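You operate a simulated robot arm through the tools that you are given. There is no shell and no other tool. Be economical: measure what you need, move in short steps, check, and stop when the job is done.

You are at the controls of a simulated two-armed robot. One attempt, no reset.

JOB
On the top of the steel bench, fold the yellow cloth in half.

Only the result counts: the job must be done as asked and must still hold three seconds after the hand-in. Knocking over, shifting, dropping, spilling or breaking anything else fails it. Flat cloth is picked up by pressing the open fingertips on it (5 to 10 N) and closing them slowly along it; thin cloth reads only 2 to 8 mm in the jaws.

ROBOT AND FRAMES
Two 7-joint arms with two-finger grippers on one trunk, on a base that drives. Base frame: it is fixed to the floor where the robot stands at the start and does not move with it; the origin is under the middle of the robot, x ahead of it, y to its left, z up; the surface under the hand at the start is at about z = 70. Lengths are in cm, angles in rad, forces in N, time in s.
The left shoulder is at the start at [7.8, 15.1, 98.8], the right one opposite. With the tool pointing down near the work surface each hand reaches from about 34 to 80 cm from the robot's upright axis, wherever it stands, measured 20 degrees to its own side. Places, roughly: top of the steel bench [80, -70, 70]; yellow cloth [60, 0, 70]. Payload 2.54 kg a hand.
Tool frame (each hand has its own): the origin (TCP) lies between the finger pads and is the grasp point; the fingertips stand 3 cm ahead of it; z points along the fingers, y is the line along which they close. The gripper opens to 11.6 cm. The gripper's body begins 9.5 cm behind the TCP.
Orientation is told as [roll, pitch, yaw] about the base's x, y, z axes, in that order, counted from this pose: with the fingers straight down and closing along the base's y, the tool's x points along the base's -x, its y along +y and its z along -z.

CONTROLS
- The arms move only by the tool step_arm. It takes "left_motion", "right_motion" or both (then of equal length, played together; a hand with none holds still); each is a list of rows, each a list of 3 entries, a list of its own where there are three numbers: the shift along the base's x, y, z in cm, then the turn, a rotation vector about the base's x, y, z in rad, then the finger opening in cm, from 0 to 11.6. In form: [[[tx, ty, tz], [rx, ry, rz], jaw], ...]. A call has 1 to 8 rows; each row shifts and turns the commanded pose from where the row before left it. A row lasts 0.2 s, in which the tool goes at most 5 cm and 0.15 rad; a call with a longer step from one row to the next is refused whole, and so is a gripper value outside its range. Where a pose cannot be reached the arm comes as near as it can. A force on the tool above 40 N (or 10 N above the force at the start of the call, whichever is more), or a blocked arm, ends the call early, and 0.2 s more pass. The fingers move at their own pace (about 7.2 cm/s each) and stop on an object; they squeeze with about 33 N. The grip force told is the motor's: it shows also when the fingers shut on nothing. Time passes only in rows, and 0.2 s behind the last, so rows that do not move let the fingers close. It gives the time, the measured TCP pose, the force on the tool (base axes), the opening and the grip force at its end, in the units of the frame above (readings bear some noise), with the torque about the TCP (base axes, N m) and any sound that the robot's microphone picked up.
- Cameras (640 x 400 px; columns grow to the right, rows downward): "scene" is now at [16.56, -1.02, 111.09]; the picture's right is [0.08, -1.00, 0.00], its down [-0.49, -0.04, -0.87] and it looks along [0.87, 0.07, -0.49] (base axes); focal length 262 px, centre (320, 200). "left" rides on the left gripper at [6.9, 1.5, -12.2] in its tool frame; the picture's right is [-0.22, 0.98, 0.00], its down [-0.83, -0.18, -0.53] and it looks along [-0.52, -0.11, 0.85] (tool axes); focal length 251 px, centre (320, 200). "right" rides on the right gripper at [6.9, -1.5, -12.2] in its tool frame; the picture's right is [0.21, 0.98, 0.00], its down [-0.83, 0.18, -0.53] and it looks along [-0.52, 0.11, 0.85] (tool axes); focal length 251 px, centre (320, 200). There is no depth. A picture from a camera that has moved, and an enlarged one, comes with that camera's place and axes in the base frame and with its lens. The place of the scene camera against the robot may be out by one fixed shift of up to 2.5 cm in any direction.
- snapshot(camera): a new picture of that camera. The clock stands still meanwhile.
- lift_body(by): slides the trunk up (or, below 0, down) by that many cm; the arms and the scene camera ride with it, the base frame stays. It gives what a move gives, with no picture.
- steer(legs): drives the robot by 1 to 6 legs, each [ahead, left, turn to the left] in cm, cm and rad, along the robot's own axes; the way and the turn of a leg run together, so that a leg with both is an arc; at most 150 cm and 3.142 rad a leg. The arms and the cameras ride along, it lands a little off, and it stops where it bumps. It gives what a move gives.
- head_to(pan, tilt): turns the head with the scene camera to pan (to the left, within 1.396 rad either way) and tilt (down, from -0.506 to 1.204), counted from straight ahead of the robot. It gives what a move gives.
- enlarge(camera, box): a new picture of the part [left, top, right, bottom] of that camera's present view, enlarged. The clock stands still meanwhile.
- close_job(): hands the job in; it is judged then, once.

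Go step by step. Nothing tells you exact positions but the pictures and the camera data: compare them with the known pose of the tool, close in by small moves and look again before you grip or let go. The budget is 120 turns and 100 pictures, counting those below and the enlarged ones. Unless the task says otherwise, let go and move clear before handing in, and close with one line.

The tools are called after "Call:" as a command line: name --argument value ..., lists and objects as JSON in quotes. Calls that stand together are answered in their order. step_arm: Moves the arms, as the interface text tells. Its arguments: {"type":"object","properties":{"left_motion":{"type":"array"},"right_motion":{"type":"array"}},"required":[]} The other tools are called the same way: lift_body (by) slides the trunk up or down; steer (legs) drives the base; head_to (pan, tilt) turns the head that bears the scene camera; snapshot (camera) takes a picture; enlarge (camera, box) takes an enlarged picture of a part of a camera's view; close_job () hands the job in.

At the start:

```text
t: 0.0
left_tool_pos: [42.17, 23.31, 90.17]
left_tcp_rot: [0.001, 0.0, 0.002]
left_wrist_force: [-0.3, 0.1, 0.0]
left_wrist_torque: [-0.02, -0.01, 0.02]
left_gripper_width: 11.59
left_gripper_force: 0.2
right_tool_pos: [55.69, -18.89, 91.76]
right_tcp_rot: [-0.001, -0.001, 0.0]
right_wrist_force: [-0.1, 0.7, 0.0]
right_wrist_torque: [0.01, 0.06, 0.02]
right_gripper_width: 11.6
right_gripper_force: 0.1
trunk travel left (down, up): [-22.5, 6.4]
robot x, y, heading: [0.25, -0.04, 0.003]
head pan, tilt: [0.079, 0.517]
```

scene: 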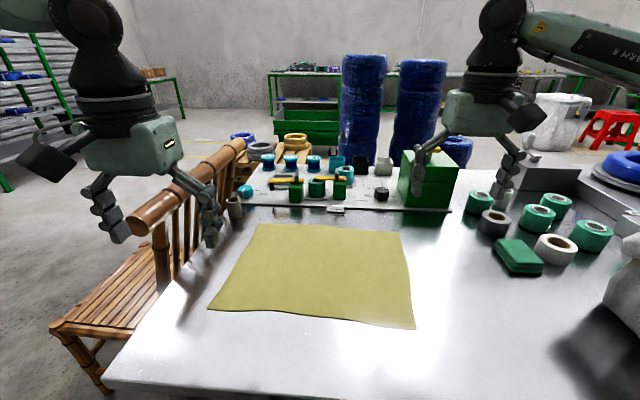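
right: 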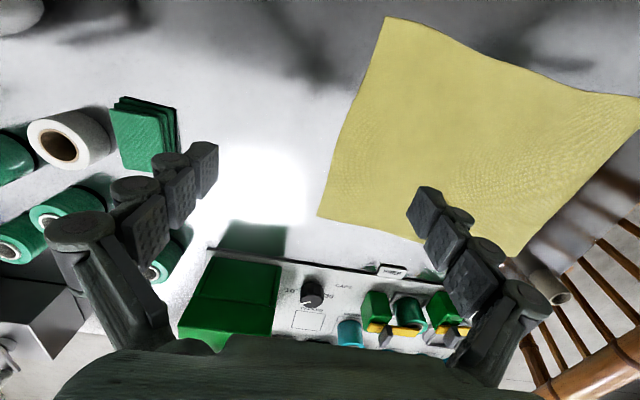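
left: 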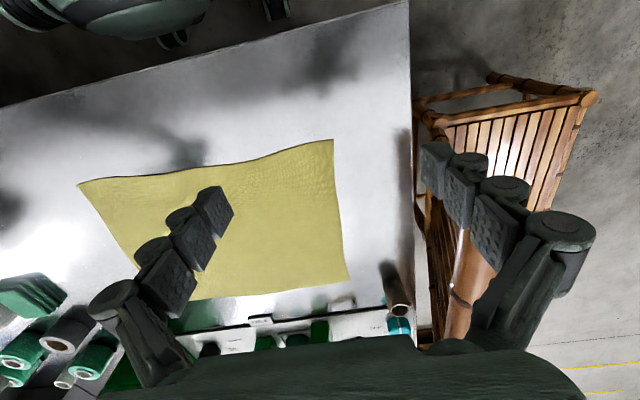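

The cloth spans roughly x 45–73.5 and y -14.5 to 23.5, with corners near (46,24), (45,-13.5), (73.5,22.5) and (73,-15.5). I will take both near corners and carry that edge over to the far edge, starting by moving the hands above the near edge.

Call:
step_arm --left_motion '[[[1.28, -0.75, -3.0], [0, 0, 0], 4], [[1.28, -0.75, -3.0], [0, 0, 0], 4], [[1.28, -0.75, -3.0], [0, 0, 0], 4], [[1.28, -0.75, -3.0], [0, 0, 0], 4], [[0, 0, 0], [0, 0, 0], 4]]' --right_motion '[[[-2.32, 2.22, -3.4], [0, 0, 0], 4], [[-2.32, 2.22, -3.4], [0, 0, 0], 4], [[-2.32, 2.22, -3.4], [0, 0, 0], 4], [[-2.32, 2.22, -3.4], [0, 0, 0], 4], [[0, 0, 0], [0, 0, 0], 4]]'

Call:
snapshot --camera "left"

Call:
snapshot --camera "right"

```text
t: 1.2
left_tool_pos: [47.28, 20.22, 78.13]
left_tcp_rot: [0.001, 0.0, 0.001]
left_wrist_force: [0.0, -0.2, 0.4]
left_wrist_torque: [0.0, -0.05, 0.01]
left_gripper_width: 3.98
left_gripper_force: 0.0
right_tool_pos: [46.34, -9.96, 78.13]
right_tcp_rot: [0.0, -0.001, 0.0]
right_wrist_force: [-0.4, 0.1, 0.2]
right_wrist_torque: [0.03, -0.01, -0.01]
right_gripper_width: 4.02
right_gripper_force: 0.2
trunk travel left (down, up): [-22.5, 6.4]
robot x, y, heading: [-0.04, -0.16, -0.003]
head pan, tilt: [0.079, 0.517]
```

```text
96 pictures are left
camera left: at [40.46, 21.73, 90.34], right [0.21, 0.98, 0.0], down [0.83, -0.18, 0.53], along [0.52, -0.11, -0.85], focal length 251 px, centre (320, 200)
```

left: 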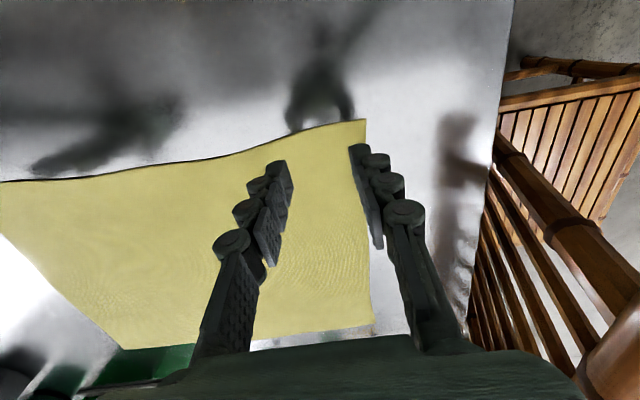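

```text
95 pictures are left
camera right: at [39.42, -11.27, 90.37], right [-0.21, 0.98, 0.0], down [0.83, 0.18, 0.53], along [0.52, 0.11, -0.85], focal length 251 px, centre (320, 200)
```

right: 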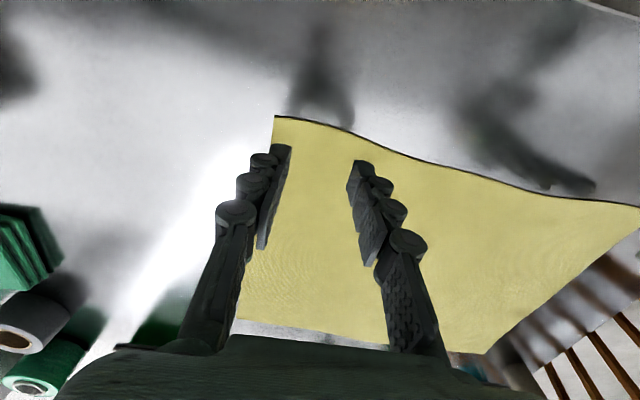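

Both near corners agree with my estimate: (46.2, 24.2) and (44.9, -13.8). I'm nudging the hands a little inward and going down to just above the cloth.

Call:
step_arm --left_motion '[[[0.6, 0, -2.0], [0, 0, 0], 4], [[0, 0, -2.0], [0, 0, 0], 4], [[0, 0, -0.5], [0, 0, 0], 4], [[0, 0, -0.3], [0, 0, 0], 4], [[0, 0, -0.2], [0, 0, 0], 4]]' --right_motion '[[[0.4, 0, -2.0], [0, 0, 0], 4], [[0, 0, -2.0], [0, 0, 0], 4], [[0, 0, -0.5], [0, 0, 0], 4], [[0, 0, -0.3], [0, 0, 0], 4], [[0, 0, -0.2], [0, 0, 0], 4]]'

```text
t: 2.4
left_tool_pos: [47.81, 20.45, 73.31]
left_tcp_rot: [0.001, -0.003, 0.0]
left_wrist_force: [-0.5, 0.3, 0.9]
left_wrist_torque: [-0.01, -0.01, -0.02]
left_gripper_width: 4.01
left_gripper_force: 0.0
right_tool_pos: [46.86, -9.78, 73.11]
right_tcp_rot: [0.002, -0.003, 0.001]
right_wrist_force: [-0.8, -0.8, 3.3]
right_wrist_torque: [-0.01, 0.02, -0.01]
right_gripper_width: 4.03
right_gripper_force: 0.0
trunk travel left (down, up): [-22.5, 6.4]
robot x, y, heading: [0.04, -0.37, 0.002]
head pan, tilt: [0.079, 0.517]
```

The tips are just touching the cloth, at 0.9 N left and 3.3 N right. I'm pressing a little more.

Call:
step_arm --left_motion '[[[0, 0, -0.2], [0, 0, 0], 4], [[0, 0, -0.1], [0, 0, 0], 4]]' --right_motion '[[[0, 0, -0.1], [0, 0, 0], 4], [[0, 0, 0], [0, 0, 0], 4]]'

```text
t: 3.0
left_tool_pos: [47.91, 20.32, 73.11]
left_tcp_rot: [0.0, -0.005, 0.002]
left_wrist_force: [0.2, 1.4, 8.3]
left_wrist_torque: [0.11, 0.04, 0.0]
left_gripper_width: 4.04
left_gripper_force: 0.5
right_tool_pos: [46.85, -9.79, 73.11]
right_tcp_rot: [0.001, -0.003, 0.001]
right_wrist_force: [2.5, -0.1, 9.7]
right_wrist_torque: [-0.06, -0.06, 0.0]
right_gripper_width: 4.04
right_gripper_force: 0.2
trunk travel left (down, up): [-22.5, 6.4]
robot x, y, heading: [0.07, -0.32, 0.001]
head pan, tilt: [0.079, 0.517]
```

Both hands press with 8–10 N, so now I close the fingers slowly.

Call:
step_arm --left_motion '[[[0, 0, 0], [0, 0, 0], 3.5], [[0, 0, 0], [0, 0, 0], 3.0], [[0, 0, 0], [0, 0, 0], 2.5], [[0, 0, 0], [0, 0, 0], 2.0], [[0, 0, 0], [0, 0, 0], 1.5], [[0, 0, 0], [0, 0, 0], 1.0], [[0, 0, 0], [0, 0, 0], 0.5], [[0, 0, 0], [0, 0, 0], 0]]' --right_motion '[[[0, 0, 0], [0, 0, 0], 3.5], [[0, 0, 0], [0, 0, 0], 3.0], [[0, 0, 0], [0, 0, 0], 2.5], [[0, 0, 0], [0, 0, 0], 2.0], [[0, 0, 0], [0, 0, 0], 1.5], [[0, 0, 0], [0, 0, 0], 1.0], [[0, 0, 0], [0, 0, 0], 0.5], [[0, 0, 0], [0, 0, 0], 0]]'

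Call:
snapshot --camera "left"

Call:
snapshot --camera "right"

```text
t: 4.8
left_tool_pos: [47.81, 20.34, 73.01]
left_tcp_rot: [0.001, 0.0, 0.0]
left_wrist_force: [-1.0, -4.9, 3.6]
left_wrist_torque: [-0.18, 0.04, -0.03]
left_gripper_width: 0.26
left_gripper_force: 33.9
right_tool_pos: [46.58, -9.83, 73.01]
right_tcp_rot: [0.003, -0.001, 0.001]
right_wrist_force: [-0.5, 5.2, 5.8]
right_wrist_torque: [0.12, 0.05, -0.02]
right_gripper_width: 0.55
right_gripper_force: 33.6
trunk travel left (down, up): [-22.5, 6.4]
robot x, y, heading: [-0.0, 0.01, 0.002]
head pan, tilt: [0.079, 0.517]
```

```text
94 pictures are left
camera left: at [40.91, 21.78, 85.17], right [0.21, 0.98, 0.0], down [0.83, -0.18, 0.53], along [0.52, -0.11, -0.84], focal length 251 px, centre (320, 200)
```

left: 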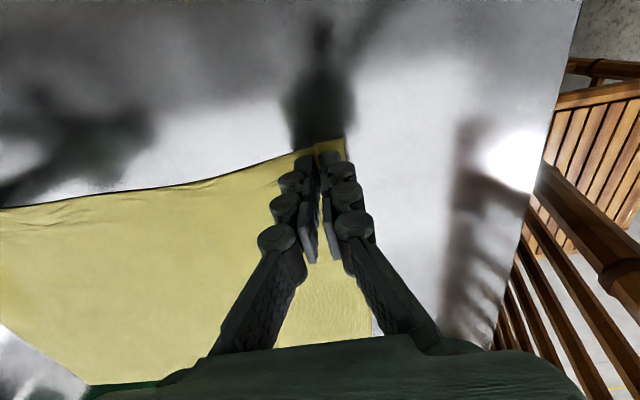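

```text
93 pictures are left
camera right: at [39.85, -11.18, 85.14], right [-0.21, 0.98, 0.0], down [0.83, 0.18, 0.53], along [0.52, 0.12, -0.85], focal length 251 px, centre (320, 200)
```

right: 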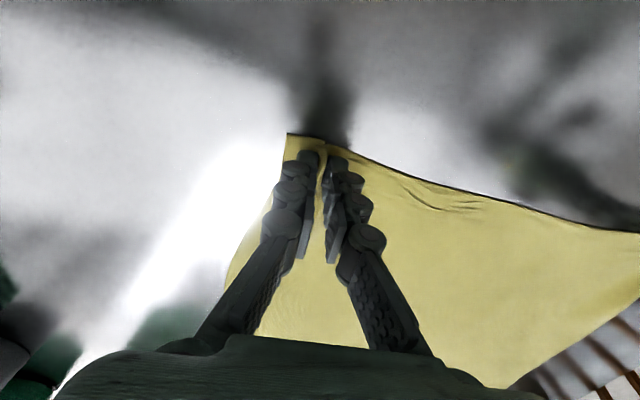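

Both hands have cloth in the jaws, 0.26 cm left and 0.55 cm right. I'm lifting slowly and checking that it holds.

Call:
step_arm --left_motion '[[[0.2, 0, 1.2], [0, 0, 0], 0], [[0.3, 0, 1.5], [0, 0, 0], 0], [[0.6, 0, 1.5], [0, 0, 0], 0], [[0.8, 0, 1.5], [0, 0, 0], 0], [[1.0, 0, 1.3], [0, 0, 0], 0]]' --right_motion '[[[0.2, 0, 1.2], [0, 0, 0], 0], [[0.3, 0, 1.5], [0, 0, 0], 0], [[0.6, 0, 1.5], [0, 0, 0], 0], [[0.8, 0, 1.5], [0, 0, 0], 0], [[1.0, 0, 1.3], [0, 0, 0], 0]]'

Call:
snapshot --camera "scene"

Call:
snapshot --camera "left"

Call:
snapshot --camera "right"

```text
t: 6.0
left_tool_pos: [50.78, 20.19, 79.96]
left_tcp_rot: [0.001, 0.0, 0.001]
left_wrist_force: [-0.8, -4.5, 1.5]
left_wrist_torque: [-0.04, 0.01, 0.0]
left_gripper_width: 0.05
left_gripper_force: 27.1
right_tool_pos: [49.79, -9.89, 79.95]
right_tcp_rot: [0.001, -0.001, 0.001]
right_wrist_force: [-0.2, 7.5, -1.5]
right_wrist_torque: [0.19, -0.07, 0.01]
right_gripper_width: 0.36
right_gripper_force: 32.6
trunk travel left (down, up): [-22.5, 6.4]
robot x, y, heading: [0.22, -0.27, 0.003]
head pan, tilt: [0.079, 0.517]
```

```text
92 pictures are left
camera scene: at [16.55, -1.01, 111.08], right [0.08, -1.0, 0.0], down [-0.49, -0.04, -0.87], along [0.87, 0.07, -0.49], focal length 262 px, centre (320, 200)
```

scene: 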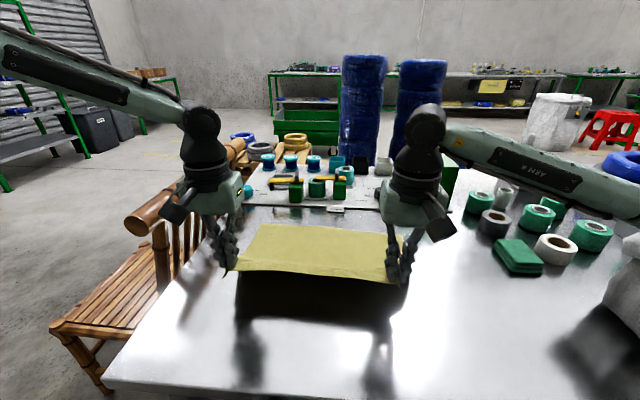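

```text
91 pictures are left
camera left: at [43.75, 21.74, 92.14], right [0.21, 0.98, 0.0], down [0.83, -0.18, 0.53], along [0.52, -0.11, -0.85], focal length 251 px, centre (320, 200)
```

left: 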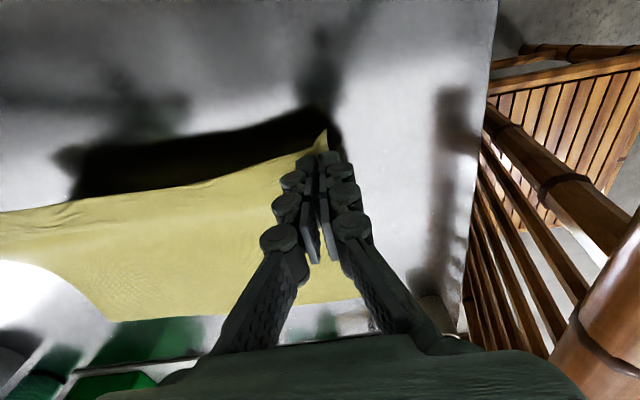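

```text
90 pictures are left
camera right: at [42.85, -11.31, 92.1], right [-0.21, 0.98, 0.0], down [0.83, 0.18, 0.53], along [0.52, 0.12, -0.85], focal length 251 px, centre (320, 200)
```

right: 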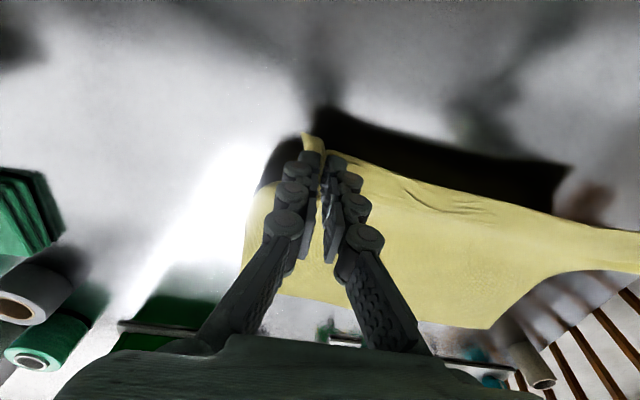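

Both hands hold the edge, but it is stretched sideways (5–7 N) and the left grip reads thin. I'm moving the hands toward each other to ease the pull.

Call:
step_arm --left_motion '[[[0, -0.5, 0], [0, 0, 0], 0], [[0, -0.4, 0], [0, 0, 0], 0]]' --right_motion '[[[0, 0.5, 0], [0, 0, 0], 0], [[0, 0.4, 0], [0, 0, 0], 0]]'

Call:
enlarge --camera "left" --box '[220, 80, 420, 280]'

Call:
enlarge --camera "scene" --box '[170, 180, 470, 340]'

```text
t: 6.6
left_tool_pos: [50.74, 19.53, 79.88]
left_tcp_rot: [0.003, -0.001, 0.001]
left_wrist_force: [0.5, -0.2, 1.1]
left_wrist_torque: [0.0, -0.02, 0.01]
left_gripper_width: 0.35
left_gripper_force: 30.3
right_tool_pos: [49.65, -9.03, 79.95]
right_tcp_rot: [0.0, 0.0, -0.002]
right_wrist_force: [0.2, 0.5, -1.3]
right_wrist_torque: [-0.03, 0.01, 0.01]
right_gripper_width: 0.31
right_gripper_force: 30.0
trunk travel left (down, up): [-22.5, 6.4]
robot x, y, heading: [-0.21, 0.03, -0.001]
head pan, tilt: [0.079, 0.517]
```

```text
2.00 times, centred on (320, 180) of left
camera zoom: at [43.78, 20.86, 92.13], right [0.21, 0.98, 0.0], down [0.83, -0.18, 0.53], along [0.52, -0.11, -0.85], focal length 503 px, centre (320, 240)
```

zoom: 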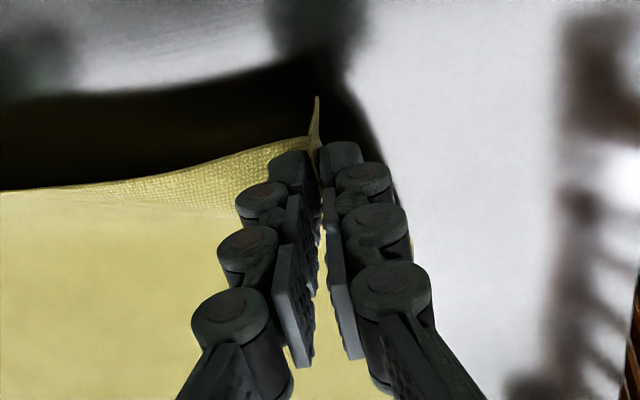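

```text
2.13 times, centred on (320, 260) of scene
camera zoom: at [16.55, -1.02, 111.09], right [0.08, -1.0, 0.0], down [-0.49, -0.04, -0.87], along [0.87, 0.07, -0.49], focal length 558 px, centre (320, 72)
```

zoom: 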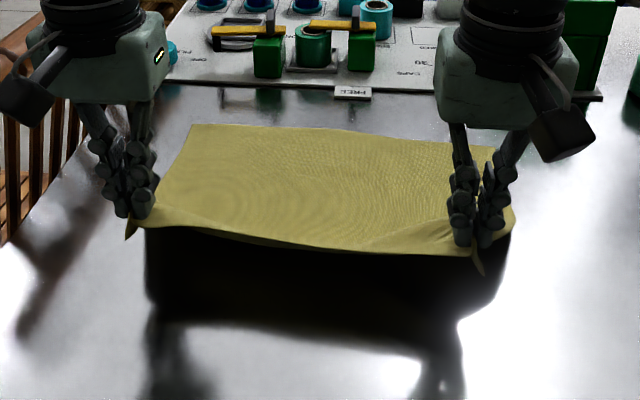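

The tension is gone and both grips hold, with the far edge unmoved. Next I carry the edge along the first half of the arc.

Call:
step_arm --left_motion '[[[1.0, -0.1, 0.7], [0, 0, 0], 0], [[1.0, -0.1, 0.6], [0, 0, 0], 0], [[1.1, -0.1, 0.6], [0, 0, 0], 0], [[1.1, -0.1, 0.5], [0, 0, 0], 0], [[1.2, -0.1, 0.4], [0, 0, 0], 0], [[1.2, -0.1, 0.3], [0, 0, 0], 0], [[1.2, -0.1, 0], [0, 0, 0], 0], [[1.2, -0.1, 0], [0, 0, 0], 0]]' --right_motion '[[[1.0, -0.1, 0.7], [0, 0, 0], 0], [[1.0, -0.1, 0.6], [0, 0, 0], 0], [[1.1, -0.1, 0.6], [0, 0, 0], 0], [[1.1, -0.1, 0.5], [0, 0, 0], 0], [[1.2, -0.1, 0.4], [0, 0, 0], 0], [[1.2, -0.1, 0.3], [0, 0, 0], 0], [[1.2, -0.1, 0], [0, 0, 0], 0], [[1.2, -0.1, 0], [0, 0, 0], 0]]'

Call:
snapshot --camera "scene"

Call:
snapshot --camera "left"

```text
t: 8.4
left_tool_pos: [59.76, 18.64, 83.04]
left_tcp_rot: [-0.001, 0.0, 0.002]
left_wrist_force: [-0.8, 1.5, 0.7]
left_wrist_torque: [-0.09, 0.02, -0.03]
left_gripper_width: 0.04
left_gripper_force: 26.8
right_tool_pos: [58.82, -9.9, 83.01]
right_tcp_rot: [0.001, 0.0, -0.001]
right_wrist_force: [-0.3, 0.4, 0.2]
right_wrist_torque: [0.17, -0.08, -0.02]
right_gripper_width: 0.47
right_gripper_force: 30.3
trunk travel left (down, up): [-22.5, 6.4]
robot x, y, heading: [-0.45, 0.01, -0.002]
head pan, tilt: [0.079, 0.517]
```

```text
87 pictures are left
camera scene: at [16.58, -1.02, 111.08], right [0.08, -1.0, 0.0], down [-0.49, -0.04, -0.87], along [0.87, 0.07, -0.49], focal length 262 px, centre (320, 200)
```

scene: 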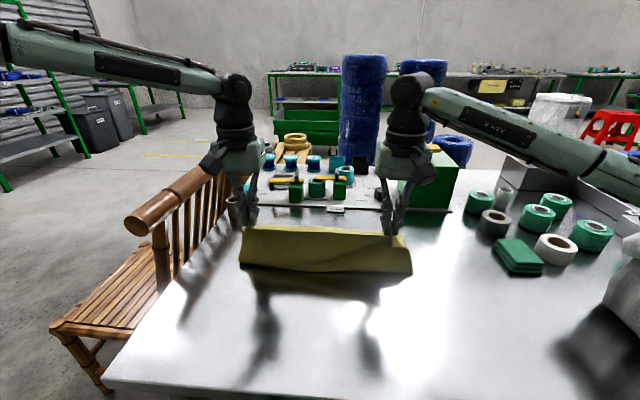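

```text
86 pictures are left
camera left: at [52.87, 20.16, 95.18], right [0.21, 0.98, 0.0], down [0.83, -0.18, 0.53], along [0.52, -0.11, -0.85], focal length 251 px, centre (320, 200)
```

left: 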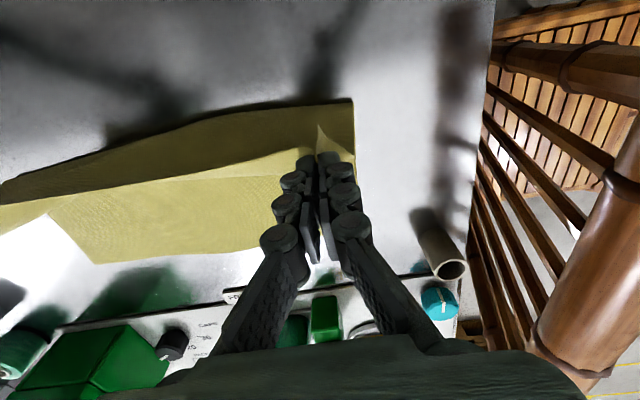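

The far edge has stayed put and the fold is hinging near x = 59. I continue the arc down toward the far edge.

Call:
step_arm --left_motion '[[[1.6, -0.1, -0.4], [0, 0, 0], 0], [[1.6, -0.1, -0.7], [0, 0, 0], 0], [[1.5, -0.1, -0.9], [0, 0, 0], 0], [[1.4, -0.1, -1.0], [0, 0, 0], 0], [[1.3, -0.1, -1.1], [0, 0, 0], 0], [[1.2, -0.1, -1.2], [0, 0, 0], 0], [[1.0, -0.1, -1.2], [0, 0, 0], 0], [[0.7, -0.1, -1.2], [0, 0, 0], 0]]' --right_motion '[[[1.6, -0.1, -0.4], [0, 0, 0], 0], [[1.6, -0.1, -0.7], [0, 0, 0], 0], [[1.5, -0.1, -0.9], [0, 0, 0], 0], [[1.4, -0.1, -1.0], [0, 0, 0], 0], [[1.3, -0.1, -1.1], [0, 0, 0], 0], [[1.2, -0.1, -1.2], [0, 0, 0], 0], [[1.0, -0.1, -1.2], [0, 0, 0], 0], [[0.7, -0.1, -1.2], [0, 0, 0], 0]]'

Call:
snapshot --camera "scene"

Call:
snapshot --camera "left"

Call:
snapshot --camera "right"

```text
t: 10.2
left_tool_pos: [63.88, 21.67, 77.09]
left_tcp_rot: [-0.01, -0.004, -0.002]
left_wrist_force: [4.5, -32.5, -2.8]
left_wrist_torque: [-0.96, -0.18, 0.3]
left_gripper_width: 0.43
left_gripper_force: 33.1
left hand out of reach, approached as far as the arm can: row 2, 3, 4, 5, 6, 7, 8
right_tool_pos: [69.02, -10.23, 75.32]
right_tcp_rot: [0.009, 0.002, 0.006]
right_wrist_force: [-4.9, 33.0, 0.4]
right_wrist_torque: [0.97, 0.17, -0.27]
right_gripper_width: 0.33
right_gripper_force: 32.4
trunk travel left (down, up): [-22.5, 6.4]
robot x, y, heading: [0.04, 0.2, 0.003]
head pan, tilt: [0.079, 0.517]
```

```text
85 pictures are left
camera scene: at [16.57, -1.02, 111.09], right [0.08, -1.0, 0.0], down [-0.49, -0.04, -0.87], along [0.87, 0.07, -0.49], focal length 262 px, centre (320, 200)
```

scene: 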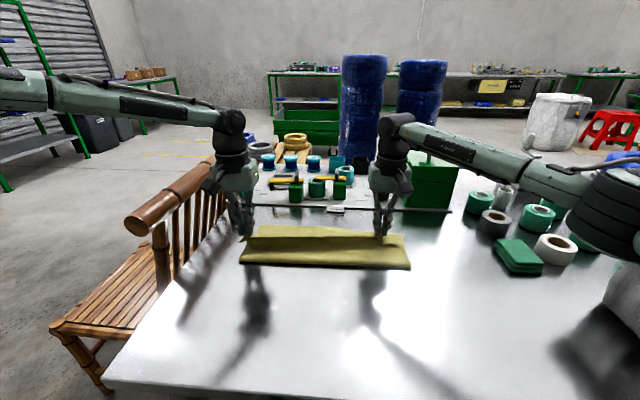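

```text
84 pictures are left
camera left: at [56.9, 23.35, 89.24], right [0.22, 0.98, -0.01], down [0.82, -0.18, 0.54], along [0.53, -0.12, -0.84], focal length 251 px, centre (320, 200)
```

left: 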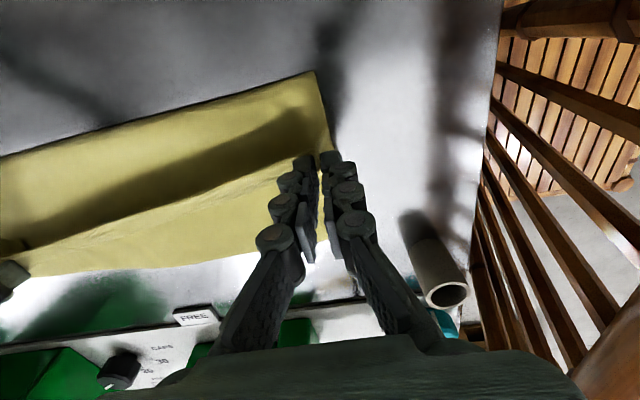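

```text
83 pictures are left
camera right: at [62.07, -11.68, 87.43], right [-0.22, 0.98, 0.01], down [0.83, 0.18, 0.53], along [0.52, 0.13, -0.85], focal length 251 px, centre (320, 200)
```

right: 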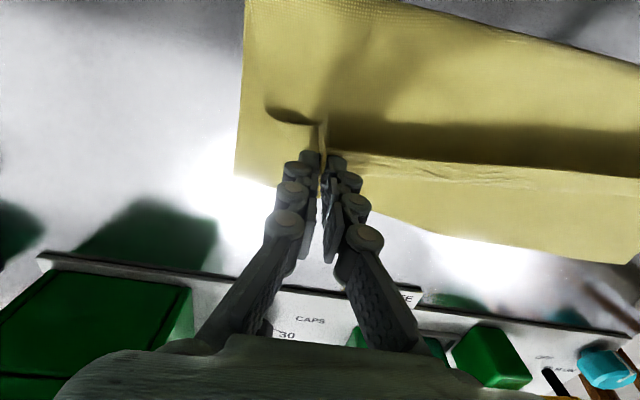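

The left arm hit its reach limit and the edge is now taut (33 N sideways). I'm relieving that first by bringing the right hand toward the left one and pulling the left one in.

Call:
step_arm --left_motion '[[[0, -0.5, 0], [0, 0, 0], 0], [[0, -0.5, 0], [0, 0, 0], 0]]' --right_motion '[[[-1, 0.5, 0], [0, 0, 0], 0], [[-1, 0.5, 0], [0, 0, 0], 0]]'

```text
t: 10.8
left_tool_pos: [63.4, 21.43, 77.18]
left_tcp_rot: [-0.004, -0.005, 0.004]
left_wrist_force: [2.4, -20.2, -1.7]
left_wrist_torque: [-0.56, -0.13, 0.13]
left_gripper_width: 0.21
left_gripper_force: 31.6
left hand out of reach, approached as far as the arm can: row 2
right_tool_pos: [67.0, -9.63, 75.2]
right_tcp_rot: [-0.001, 0.001, 0.0]
right_wrist_force: [-2.1, 20.0, 0.5]
right_wrist_torque: [0.59, 0.09, -0.2]
right_gripper_width: 0.27
right_gripper_force: 32.4
trunk travel left (down, up): [-22.5, 6.4]
robot x, y, heading: [-0.24, 0.35, -0.001]
head pan, tilt: [0.079, 0.517]
```

The left hand is still limited, perhaps by its wrist. I'll ease the right hand further and try turning the left tool slightly to free it.

Call:
step_arm --left_motion '[[[0, 0, 0], [0, 0, -0.12], 0], [[0, 0, 0], [0, 0, -0.12], 0]]' --right_motion '[[[-0.5, 0.7, 0], [0, 0, 0], 0], [[-0.5, 0.7, 0], [0, 0, 0], 0]]'

```text
t: 11.4
left_tool_pos: [63.31, 21.51, 77.06]
left_tcp_rot: [0.002, -0.002, -0.239]
left_wrist_force: [0.6, -8.9, -0.1]
left_wrist_torque: [-0.26, -0.05, 0.11]
left_gripper_width: 0.16
left_gripper_force: 31.6
right_tool_pos: [66.18, -8.39, 75.22]
right_tcp_rot: [-0.002, 0.0, -0.002]
right_wrist_force: [-0.4, 8.9, 0.3]
right_wrist_torque: [0.23, 0.03, -0.1]
right_gripper_width: 0.23
right_gripper_force: 31.1
trunk travel left (down, up): [-22.5, 6.4]
robot x, y, heading: [0.06, 0.27, -0.002]
head pan, tilt: [0.079, 0.517]
```

The yaw went through without a limit warning. Now I'm trying the left hand inward and forward.

Call:
step_arm --left_motion '[[[0.3, -0.5, 0], [0, 0, 0], 0], [[0.4, -0.5, -0.3], [0, 0, 0], 0], [[0.6, -0.4, -0.3], [0, 0, 0], 0]]'

```text
t: 12.2
left_tool_pos: [63.21, 21.2, 77.08]
left_tcp_rot: [0.0, -0.003, -0.24]
left_wrist_force: [-0.6, -5.1, -1.3]
left_wrist_torque: [-0.17, 0.01, 0.03]
left_gripper_width: 0.34
left_gripper_force: 37.3
left hand out of reach, approached as far as the arm can: row 1, 2, 3
right_tool_pos: [66.11, -8.07, 75.31]
right_tcp_rot: [0.0, 0.001, 0.002]
right_wrist_force: [-0.1, 2.8, -0.1]
right_wrist_torque: [-0.71, 0.03, -0.07]
right_gripper_width: 0.13
right_gripper_force: 28.8
trunk travel left (down, up): [-22.5, 6.4]
robot x, y, heading: [-0.13, -0.03, -0.001]
head pan, tilt: [0.079, 0.517]
```

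The left arm cannot go further in this configuration, so driving the base a few cm forward would carry both hands on. I'm tilting the head down to check the gap between robot and bench.

Call:
head_to --pan 0 --tilt 1.2

Call:
snapshot --camera "scene"

Call:
snapshot --camera "left"

```text
t: 13.3
left_tool_pos: [63.23, 21.29, 77.05]
left_tcp_rot: [0.0, -0.002, -0.24]
left_wrist_force: [-0.1, -1.9, -1.4]
left_wrist_torque: [-0.02, 0.0, 0.0]
left_gripper_width: 0.4
left_gripper_force: 31.2
right_tool_pos: [66.19, -8.23, 75.22]
right_tcp_rot: [0.0, 0.001, 0.001]
right_wrist_force: [0.2, 2.2, -1.8]
right_wrist_torque: [0.07, 0.04, -0.04]
right_gripper_width: 0.45
right_gripper_force: 31.9
trunk travel left (down, up): [-22.5, 6.4]
robot x, y, heading: [-0.06, -0.09, -0.004]
head pan, tilt: [0.0, 1.201]
```

```text
82 pictures are left
camera scene: at [13.12, -1.72, 105.88], right [0.0, -1.0, 0.0], down [-0.93, 0.0, -0.36], along [0.36, 0.0, -0.93], focal length 262 px, centre (320, 200)
```

scene: 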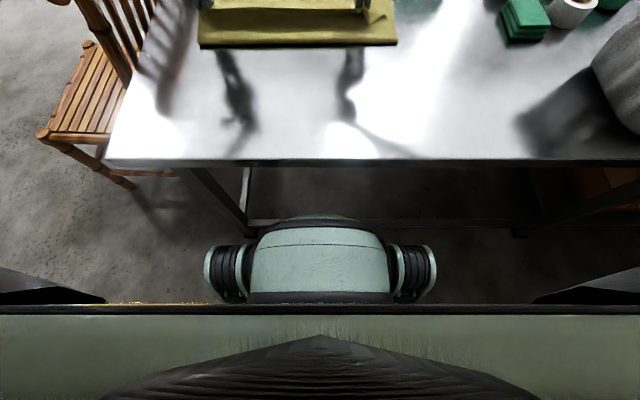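

```text
81 pictures are left
camera left: at [56.83, 24.29, 89.25], right [0.44, 0.9, 0.0], down [0.76, -0.37, 0.54], along [0.48, -0.24, -0.84], focal length 251 px, centre (320, 200)
```

left: 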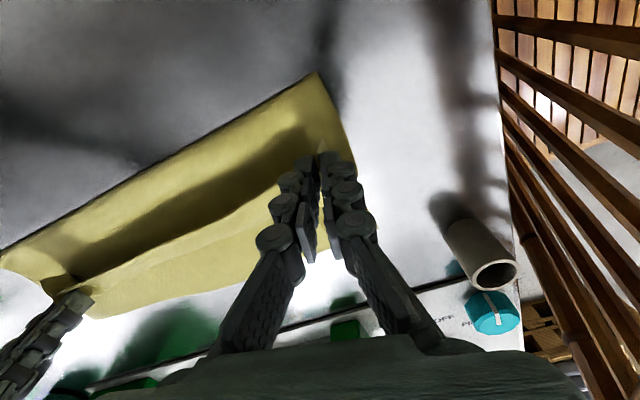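

The robot's front sits close to a bench rail. I'm enlarging to judge the clearance.

Call:
enlarge --camera "scene" --box '[180, 140, 460, 315]'

```text
2.29 times, centred on (320, 228) of scene
camera zoom: at [13.12, -1.72, 105.88], right [0.0, -1.0, 0.0], down [-0.93, 0.0, -0.36], along [0.36, 0.0, -0.93], focal length 598 px, centre (320, 137)
```

zoom: 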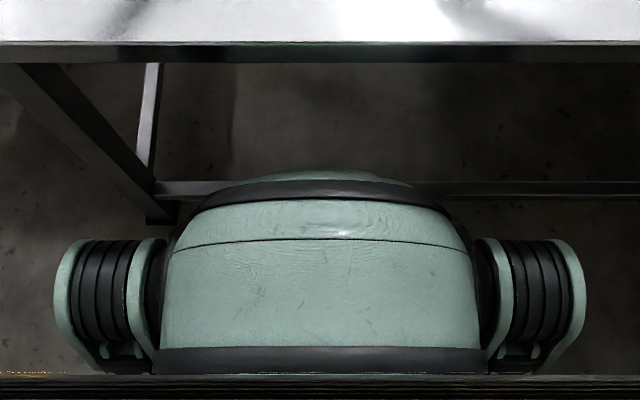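

Forward clearance is doubtful, so I won't drive that way. Instead I'll lay the left corner down here, place the right corner properly, then sidestep the robot right and regrasp the left corner from a better bearing.

Call:
step_arm --left_motion '[[[0, 0.2, -0.8], [0, 0, 0], 0], [[0, 0.2, -0.8], [0, 0, 0], 0], [[0, 0.2, -0.8], [0, 0, 0], 0], [[0, 0.1, -0.5], [0, 0, 0], 0]]'

```text
t: 14.3
left_tool_pos: [62.91, 22.16, 74.18]
left_tcp_rot: [0.001, -0.004, -0.241]
left_wrist_force: [0.2, -0.9, 0.5]
left_wrist_torque: [-0.03, 0.03, -0.02]
left_gripper_width: 0.02
left_gripper_force: 28.1
left hand out of reach, approached as far as the arm can: row 3
right_tool_pos: [66.1, -8.29, 75.33]
right_tcp_rot: [0.0, 0.001, 0.0]
right_wrist_force: [1.0, 0.5, -0.8]
right_wrist_torque: [-0.06, -0.03, -0.01]
right_gripper_width: 0.43
right_gripper_force: 30.7
trunk travel left (down, up): [-22.5, 6.4]
robot x, y, heading: [-0.11, 0.1, 0.002]
head pan, tilt: [0.0, 1.201]
```

Left is low now. I open the left fingers a little and lift clear.

Call:
step_arm --left_motion '[[[0, 0, 0], [0, 0, 0], 1.0], [[0, 0, 0], [0, 0, 0], 2.0], [[0, 0, 0.5], [0, 0, 0], 2.5], [[0, 0.1, 2], [0, 0, 0], 2.5], [[-1, 0.3, 4], [0, 0, 0], 3], [[-2, 1, 4], [0, 0, 0], 3]]'

Call:
head_to --pan 0.08 --tilt 0.75

Call:
snapshot --camera "scene"

Call:
snapshot --camera "left"

Call:
snapshot --camera "right"

```text
t: 15.7
left_tool_pos: [59.92, 23.71, 84.63]
left_tcp_rot: [0.0, -0.002, -0.237]
left_wrist_force: [-0.8, -0.7, -0.7]
left_wrist_torque: [0.03, -0.04, -0.01]
left_gripper_width: 3.01
left_gripper_force: 0.1
right_tool_pos: [66.1, -8.17, 75.44]
right_tcp_rot: [-0.001, 0.0, -0.001]
right_wrist_force: [-1.1, 0.3, 0.2]
right_wrist_torque: [0.01, 0.0, -0.03]
right_gripper_width: 0.45
right_gripper_force: 30.4
trunk travel left (down, up): [-22.5, 6.4]
robot x, y, heading: [0.01, 0.05, 0.0]
head pan, tilt: [0.0, 1.201]
```

```text
t: 16.6
left_tool_pos: [59.92, 23.65, 84.65]
left_tcp_rot: [0.0, 0.002, -0.239]
left_wrist_force: [0.4, -0.3, -0.4]
left_wrist_torque: [0.0, 0.0, -0.01]
left_gripper_width: 2.98
left_gripper_force: 0.1
right_tool_pos: [66.12, -8.17, 75.23]
right_tcp_rot: [-0.001, 0.001, 0.0]
right_wrist_force: [-0.1, -0.2, 0.1]
right_wrist_torque: [0.03, -0.06, 0.01]
right_gripper_width: 0.51
right_gripper_force: 29.2
trunk travel left (down, up): [-22.5, 6.4]
robot x, y, heading: [-0.27, -0.24, -0.001]
head pan, tilt: [0.08, 0.75]
```

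```text
79 pictures are left
camera scene: at [15.78, -1.05, 109.05], right [0.08, -1.0, 0.0], down [-0.68, -0.05, -0.73], along [0.73, 0.06, -0.68], focal length 262 px, centre (320, 200)
```

scene: 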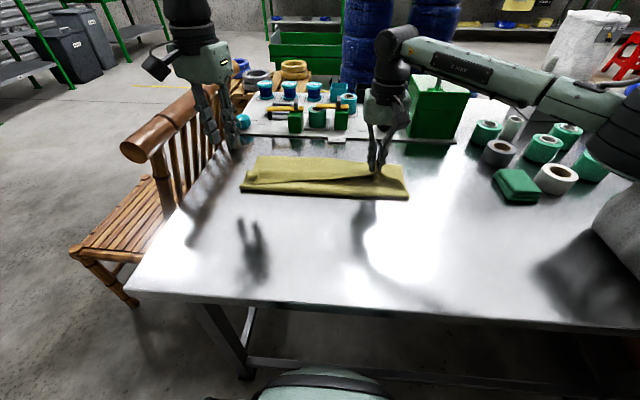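

```text
78 pictures are left
camera left: at [53.58, 26.67, 96.76], right [0.44, 0.9, 0.0], down [0.76, -0.37, 0.53], along [0.48, -0.23, -0.85], focal length 251 px, centre (320, 200)
```

left: 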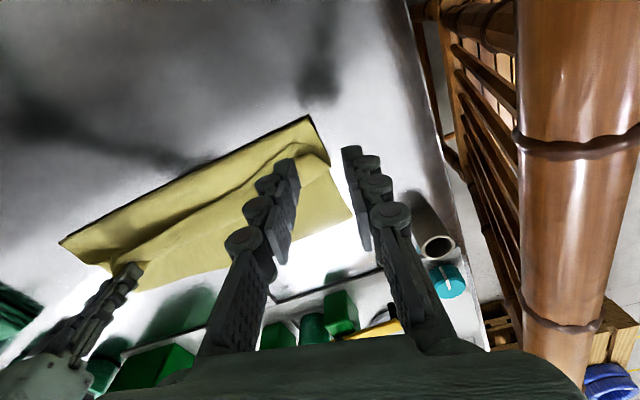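

```text
77 pictures are left
camera right: at [59.22, -9.58, 87.5], right [-0.21, 0.98, 0.0], down [0.83, 0.18, 0.53], along [0.52, 0.11, -0.85], focal length 251 px, centre (320, 200)
```

right: 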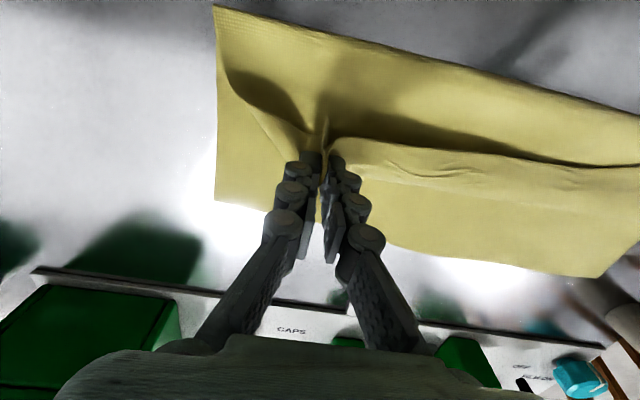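

The fold line (x≈58.8) and the far edge (x≈72–73) are both where they should be. Now I move the right corner to its final spot, lower it and look.

Call:
step_arm --right_motion '[[[0.8, -0.6, 0.3], [0, 0, 0], 0], [[0.8, -0.6, 0], [0, 0, 0], 0], [[0.8, -0.6, -0.4], [0, 0, 0], 0], [[0.7, -0.5, -0.4], [0, 0, 0], 0], [[0.3, -0.3, -0.5], [0, 0, 0], 0], [[0, 0, -0.4], [0, 0, 0], 0]]'

Call:
snapshot --camera "right"

Call:
enlarge --camera "scene" --box '[220, 130, 430, 230]'

```text
t: 18.0
left_tool_pos: [59.95, 23.62, 84.61]
left_tcp_rot: [0.0, 0.0, -0.24]
left_wrist_force: [0.5, -0.2, 0.5]
left_wrist_torque: [-0.02, 0.05, 0.01]
left_gripper_width: 3.01
left_gripper_force: 0.1
right_tool_pos: [69.54, -10.77, 73.87]
right_tcp_rot: [0.001, 0.0, 0.0]
right_wrist_force: [-0.1, 0.0, 0.2]
right_wrist_torque: [0.08, 0.0, -0.02]
right_gripper_width: 0.07
right_gripper_force: 26.0
trunk travel left (down, up): [-22.5, 6.4]
robot x, y, heading: [0.02, -0.17, -0.001]
head pan, tilt: [0.08, 0.75]
```

```text
76 pictures are left
camera right: at [62.61, -12.18, 86.04], right [-0.21, 0.98, 0.0], down [0.83, 0.18, 0.53], along [0.52, 0.11, -0.85], focal length 251 px, centre (320, 200)
```

right: 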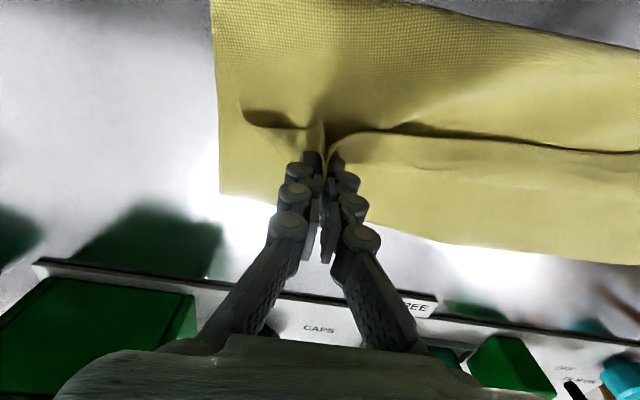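

```text
3.05 times, centred on (325, 180) of scene
camera zoom: at [15.79, -1.05, 109.05], right [0.08, -1.0, 0.0], down [-0.68, -0.05, -0.73], along [0.73, 0.06, -0.68], focal length 797 px, centre (305, 261)
```

zoom: 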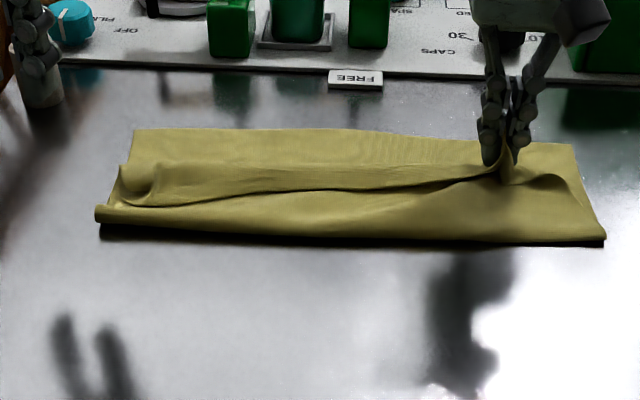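

The fold works, but the top edge is tucked back toward the robot at the grips, so it must be unrolled. I release the right corner gently and see how it settles.

Call:
step_arm --right_motion '[[[0, 0, 0], [0, 0, 0], 1.0], [[0, 0, 0], [0, 0, 0], 2.0], [[0, 0, 0.5], [0, 0, 0], 2.5], [[0, 0, 2], [0, 0, 0], 2.5], [[-2, 0, 4], [0, 0, 0], 3], [[-3, -1, 3], [0, 0, 0], 3]]'

Call:
snapshot --camera "right"

Call:
enlarge --camera "scene" --box '[220, 130, 430, 230]'

Call:
enlarge --camera "left" --box '[40, 80, 380, 300]'

```text
t: 19.4
left_tool_pos: [59.85, 23.6, 84.64]
left_tcp_rot: [0.001, -0.003, -0.24]
left_wrist_force: [0.2, -0.1, -0.2]
left_wrist_torque: [0.04, 0.0, 0.03]
left_gripper_width: 2.99
left_gripper_force: 0.1
right_tool_pos: [64.4, -11.73, 83.53]
right_tcp_rot: [0.0, 0.0, 0.0]
right_wrist_force: [0.3, 0.2, 0.5]
right_wrist_torque: [0.01, 0.02, -0.02]
right_gripper_width: 3.0
right_gripper_force: 0.0
trunk travel left (down, up): [-22.5, 6.4]
robot x, y, heading: [0.18, -0.21, -0.002]
head pan, tilt: [0.08, 0.75]
```

```text
74 pictures are left
camera right: at [57.45, -13.1, 95.62], right [-0.21, 0.98, 0.0], down [0.83, 0.18, 0.53], along [0.52, 0.11, -0.85], focal length 251 px, centre (320, 200)
```

right: 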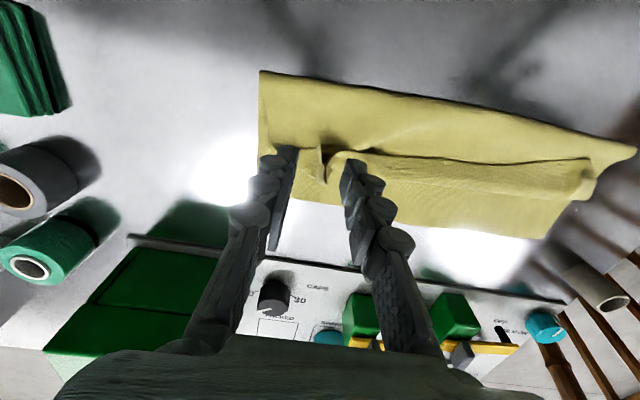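

```text
3.05 times, centred on (325, 180) of scene
camera zoom: at [15.76, -1.07, 109.06], right [0.08, -1.0, 0.0], down [-0.68, -0.05, -0.73], along [0.73, 0.06, -0.68], focal length 797 px, centre (305, 261)
```

zoom: 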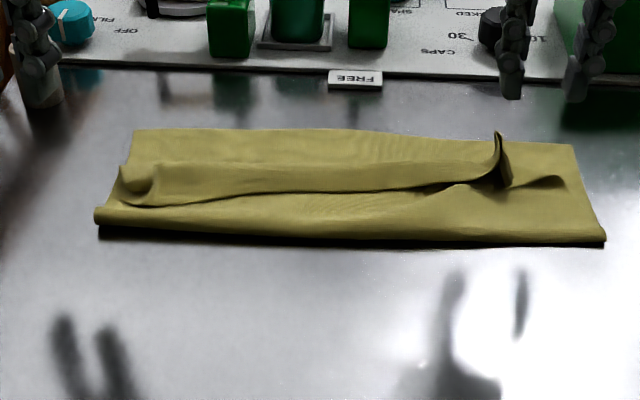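

```text
1.82 times, centred on (210, 190) of left
camera zoom: at [53.55, 26.66, 96.81], right [0.44, 0.9, 0.0], down [0.76, -0.37, 0.53], along [0.48, -0.23, -0.85], focal length 457 px, centre (520, 218)
```

zoom: 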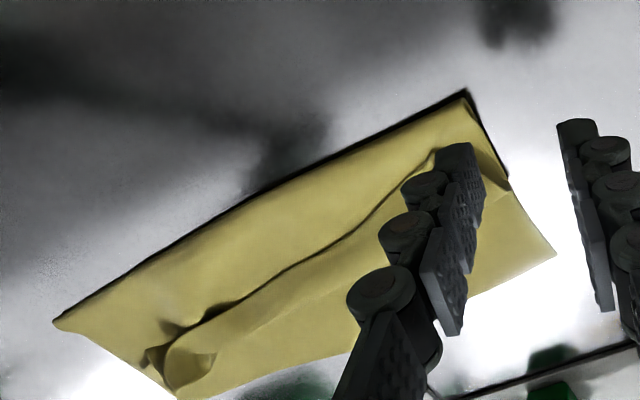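

The edge stays tucked back: it lies near x≈64 with the bend near 67.5. I'll look closer from the right hand before regrasping at the very edge.

Call:
step_arm --right_motion '[[[-4, 0, 0], [0, 0, 0], 3], [[-4, -1, 0], [0, 0, 0], 3]]' --left_motion '[[[-4, 1, 0], [0, 0, 0.12], 3], [[-4, 1, 0], [0, 0, 0.12], 3]]'

Call:
enlarge --camera "right" --box '[180, 100, 500, 300]'

Call:
enlarge --camera "left" --box '[140, 100, 460, 300]'

Call:
enlarge --camera "scene" --box '[220, 130, 430, 230]'

```text
t: 20.0
left_tool_pos: [51.74, 25.68, 84.57]
left_tcp_rot: [0.001, -0.001, 0.004]
left_wrist_force: [0.3, 0.7, 0.2]
left_wrist_torque: [0.01, -0.01, 0.01]
left_gripper_width: 3.0
left_gripper_force: 0.0
right_tool_pos: [56.37, -12.66, 83.27]
right_tcp_rot: [-0.001, 0.001, 0.0]
right_wrist_force: [0.2, 0.2, -0.2]
right_wrist_torque: [-0.02, 0.01, -0.03]
right_gripper_width: 3.02
right_gripper_force: 0.2
trunk travel left (down, up): [-22.5, 6.4]
robot x, y, heading: [-0.1, 0.07, -0.004]
head pan, tilt: [0.08, 0.75]
```

```text
2.00 times, centred on (340, 200) of right
camera zoom: at [49.5, -14.07, 95.64], right [-0.21, 0.98, 0.0], down [0.83, 0.18, 0.53], along [0.52, 0.11, -0.85], focal length 503 px, centre (280, 200)
```

zoom: 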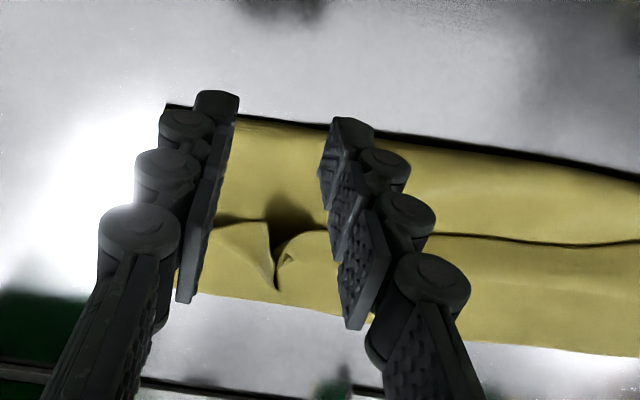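

```text
2.00 times, centred on (300, 200) of left
camera zoom: at [44.79, 27.15, 96.75], right [0.21, 0.98, 0.0], down [0.83, -0.18, 0.54], along [0.52, -0.11, -0.84], focal length 503 px, centre (360, 200)
```

zoom: 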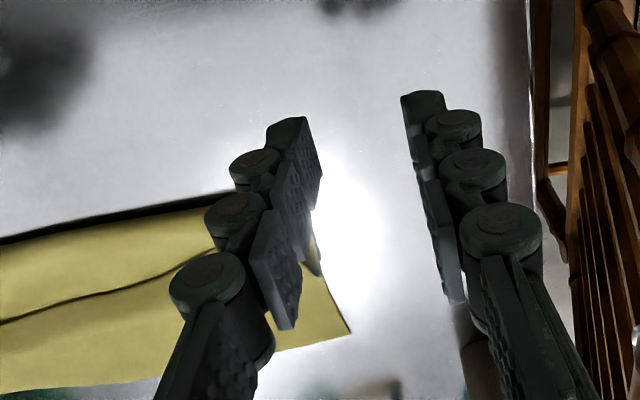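

```text
3.05 times, centred on (325, 180) of scene
camera zoom: at [15.73, -1.06, 109.07], right [0.08, -1.0, 0.0], down [-0.68, -0.05, -0.73], along [0.73, 0.06, -0.68], focal length 797 px, centre (305, 261)
```

zoom: 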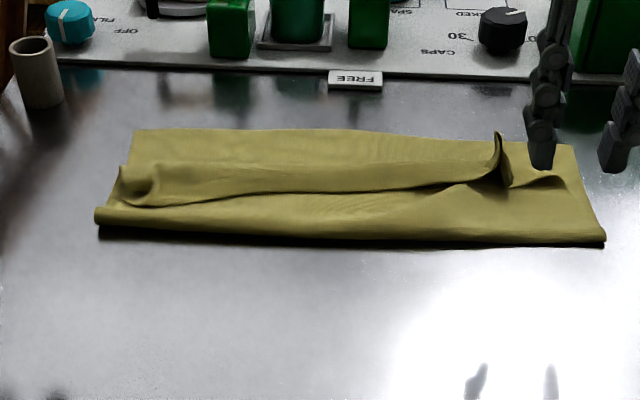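

The right corner's ridge still stands at about (65.7–68.8, -11), with its edge end toward the robot. I'll pinch just that edge end with the right hand.

Call:
step_arm --right_motion '[[[3, 0.6, -0.5], [0, 0, 0], 3], [[3, 0.6, -1.5], [0, 0, 0], 3], [[2.6, 0.4, -2], [0, 0, 0], 3], [[0, 0, -2.5], [0, 0, 0], 3], [[0, 0, -0.8], [0, 0, 0], 3]]'

Call:
enlarge --camera "right" --box '[200, 60, 440, 240]'

Call:
enlarge --camera "scene" --box '[300, 120, 430, 210]'

```text
t: 21.2
left_tool_pos: [51.8, 25.62, 84.44]
left_tcp_rot: [-0.002, 0.0, 0.003]
left_wrist_force: [-0.7, 0.3, 0.1]
left_wrist_torque: [-0.01, 0.0, -0.01]
left_gripper_width: 2.99
left_gripper_force: 0.0
right_tool_pos: [65.11, -11.2, 75.95]
right_tcp_rot: [0.002, 0.002, 0.001]
right_wrist_force: [-0.3, 0.8, 0.3]
right_wrist_torque: [0.0, 0.01, 0.01]
right_gripper_width: 3.02
right_gripper_force: 0.0
trunk travel left (down, up): [-22.5, 6.4]
robot x, y, heading: [0.2, -0.07, 0.004]
head pan, tilt: [0.08, 0.75]
```

```text
2.22 times, centred on (320, 150) of right
camera zoom: at [58.2, -12.58, 88.16], right [-0.21, 0.98, 0.0], down [0.83, 0.18, 0.53], along [0.52, 0.12, -0.85], focal length 559 px, centre (320, 311)
```

zoom: 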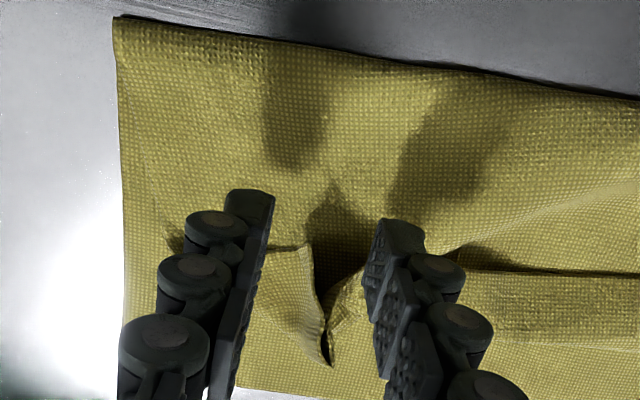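

```text
4.44 times, centred on (365, 165) of scene
camera zoom: at [15.79, -1.06, 109.05], right [0.08, -1.0, 0.0], down [-0.68, -0.05, -0.73], along [0.73, 0.06, -0.68], focal length 1162 px, centre (120, 356)
```

zoom: 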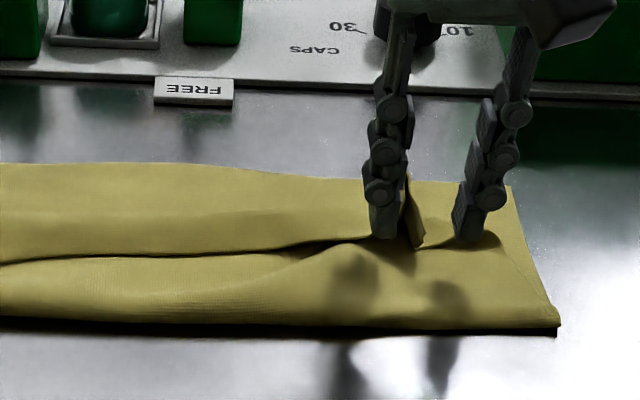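

The ridge's edge end at (65.8, -11.3) sits between the fingers. I lower a little, close on it, lift and see.

Call:
step_arm --right_motion '[[[0.3, 0, -0.8], [0, 0, 0], 3], [[0, 0, -0.7], [0, 0, 0], 2.6], [[0, 0, 0], [0, 0, 0], 2.0], [[0, 0, 0], [0, 0, 0], 1.4], [[0, 0, 0], [0, 0, 0], 0.8], [[0, 0, 0], [0, 0, 0], 0], [[0, 0, 0], [0, 0, 0], 0]]'

Call:
enlarge --camera "right" --box '[200, 60, 440, 240]'

```text
t: 22.8
left_tool_pos: [51.76, 25.76, 84.51]
left_tcp_rot: [-0.002, 0.0, 0.002]
left_wrist_force: [0.4, -0.8, 0.1]
left_wrist_torque: [0.01, -0.01, 0.01]
left_gripper_width: 3.0
left_gripper_force: 0.0
right_tool_pos: [65.41, -11.27, 74.67]
right_tcp_rot: [0.0, -0.001, -0.002]
right_wrist_force: [-0.1, 0.1, 0.2]
right_wrist_torque: [0.0, 0.02, -0.03]
right_gripper_width: 0.11
right_gripper_force: 28.7
trunk travel left (down, up): [-22.5, 6.4]
robot x, y, heading: [-0.22, -0.31, -0.0]
head pan, tilt: [0.08, 0.75]
```

```text
2.22 times, centred on (320, 150) of right
camera zoom: at [58.44, -12.58, 86.82], right [-0.21, 0.98, 0.0], down [0.83, 0.18, 0.53], along [0.52, 0.11, -0.85], focal length 559 px, centre (320, 311)
```

zoom: 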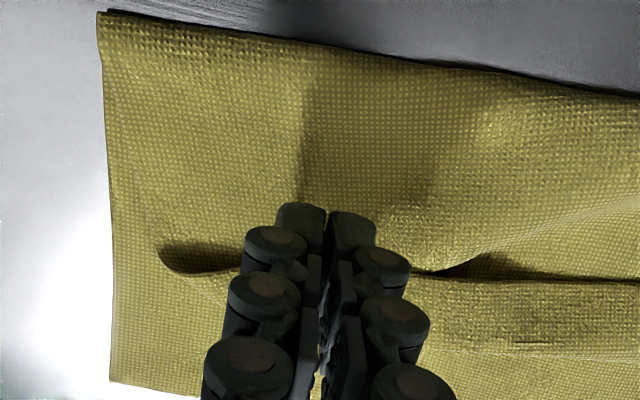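

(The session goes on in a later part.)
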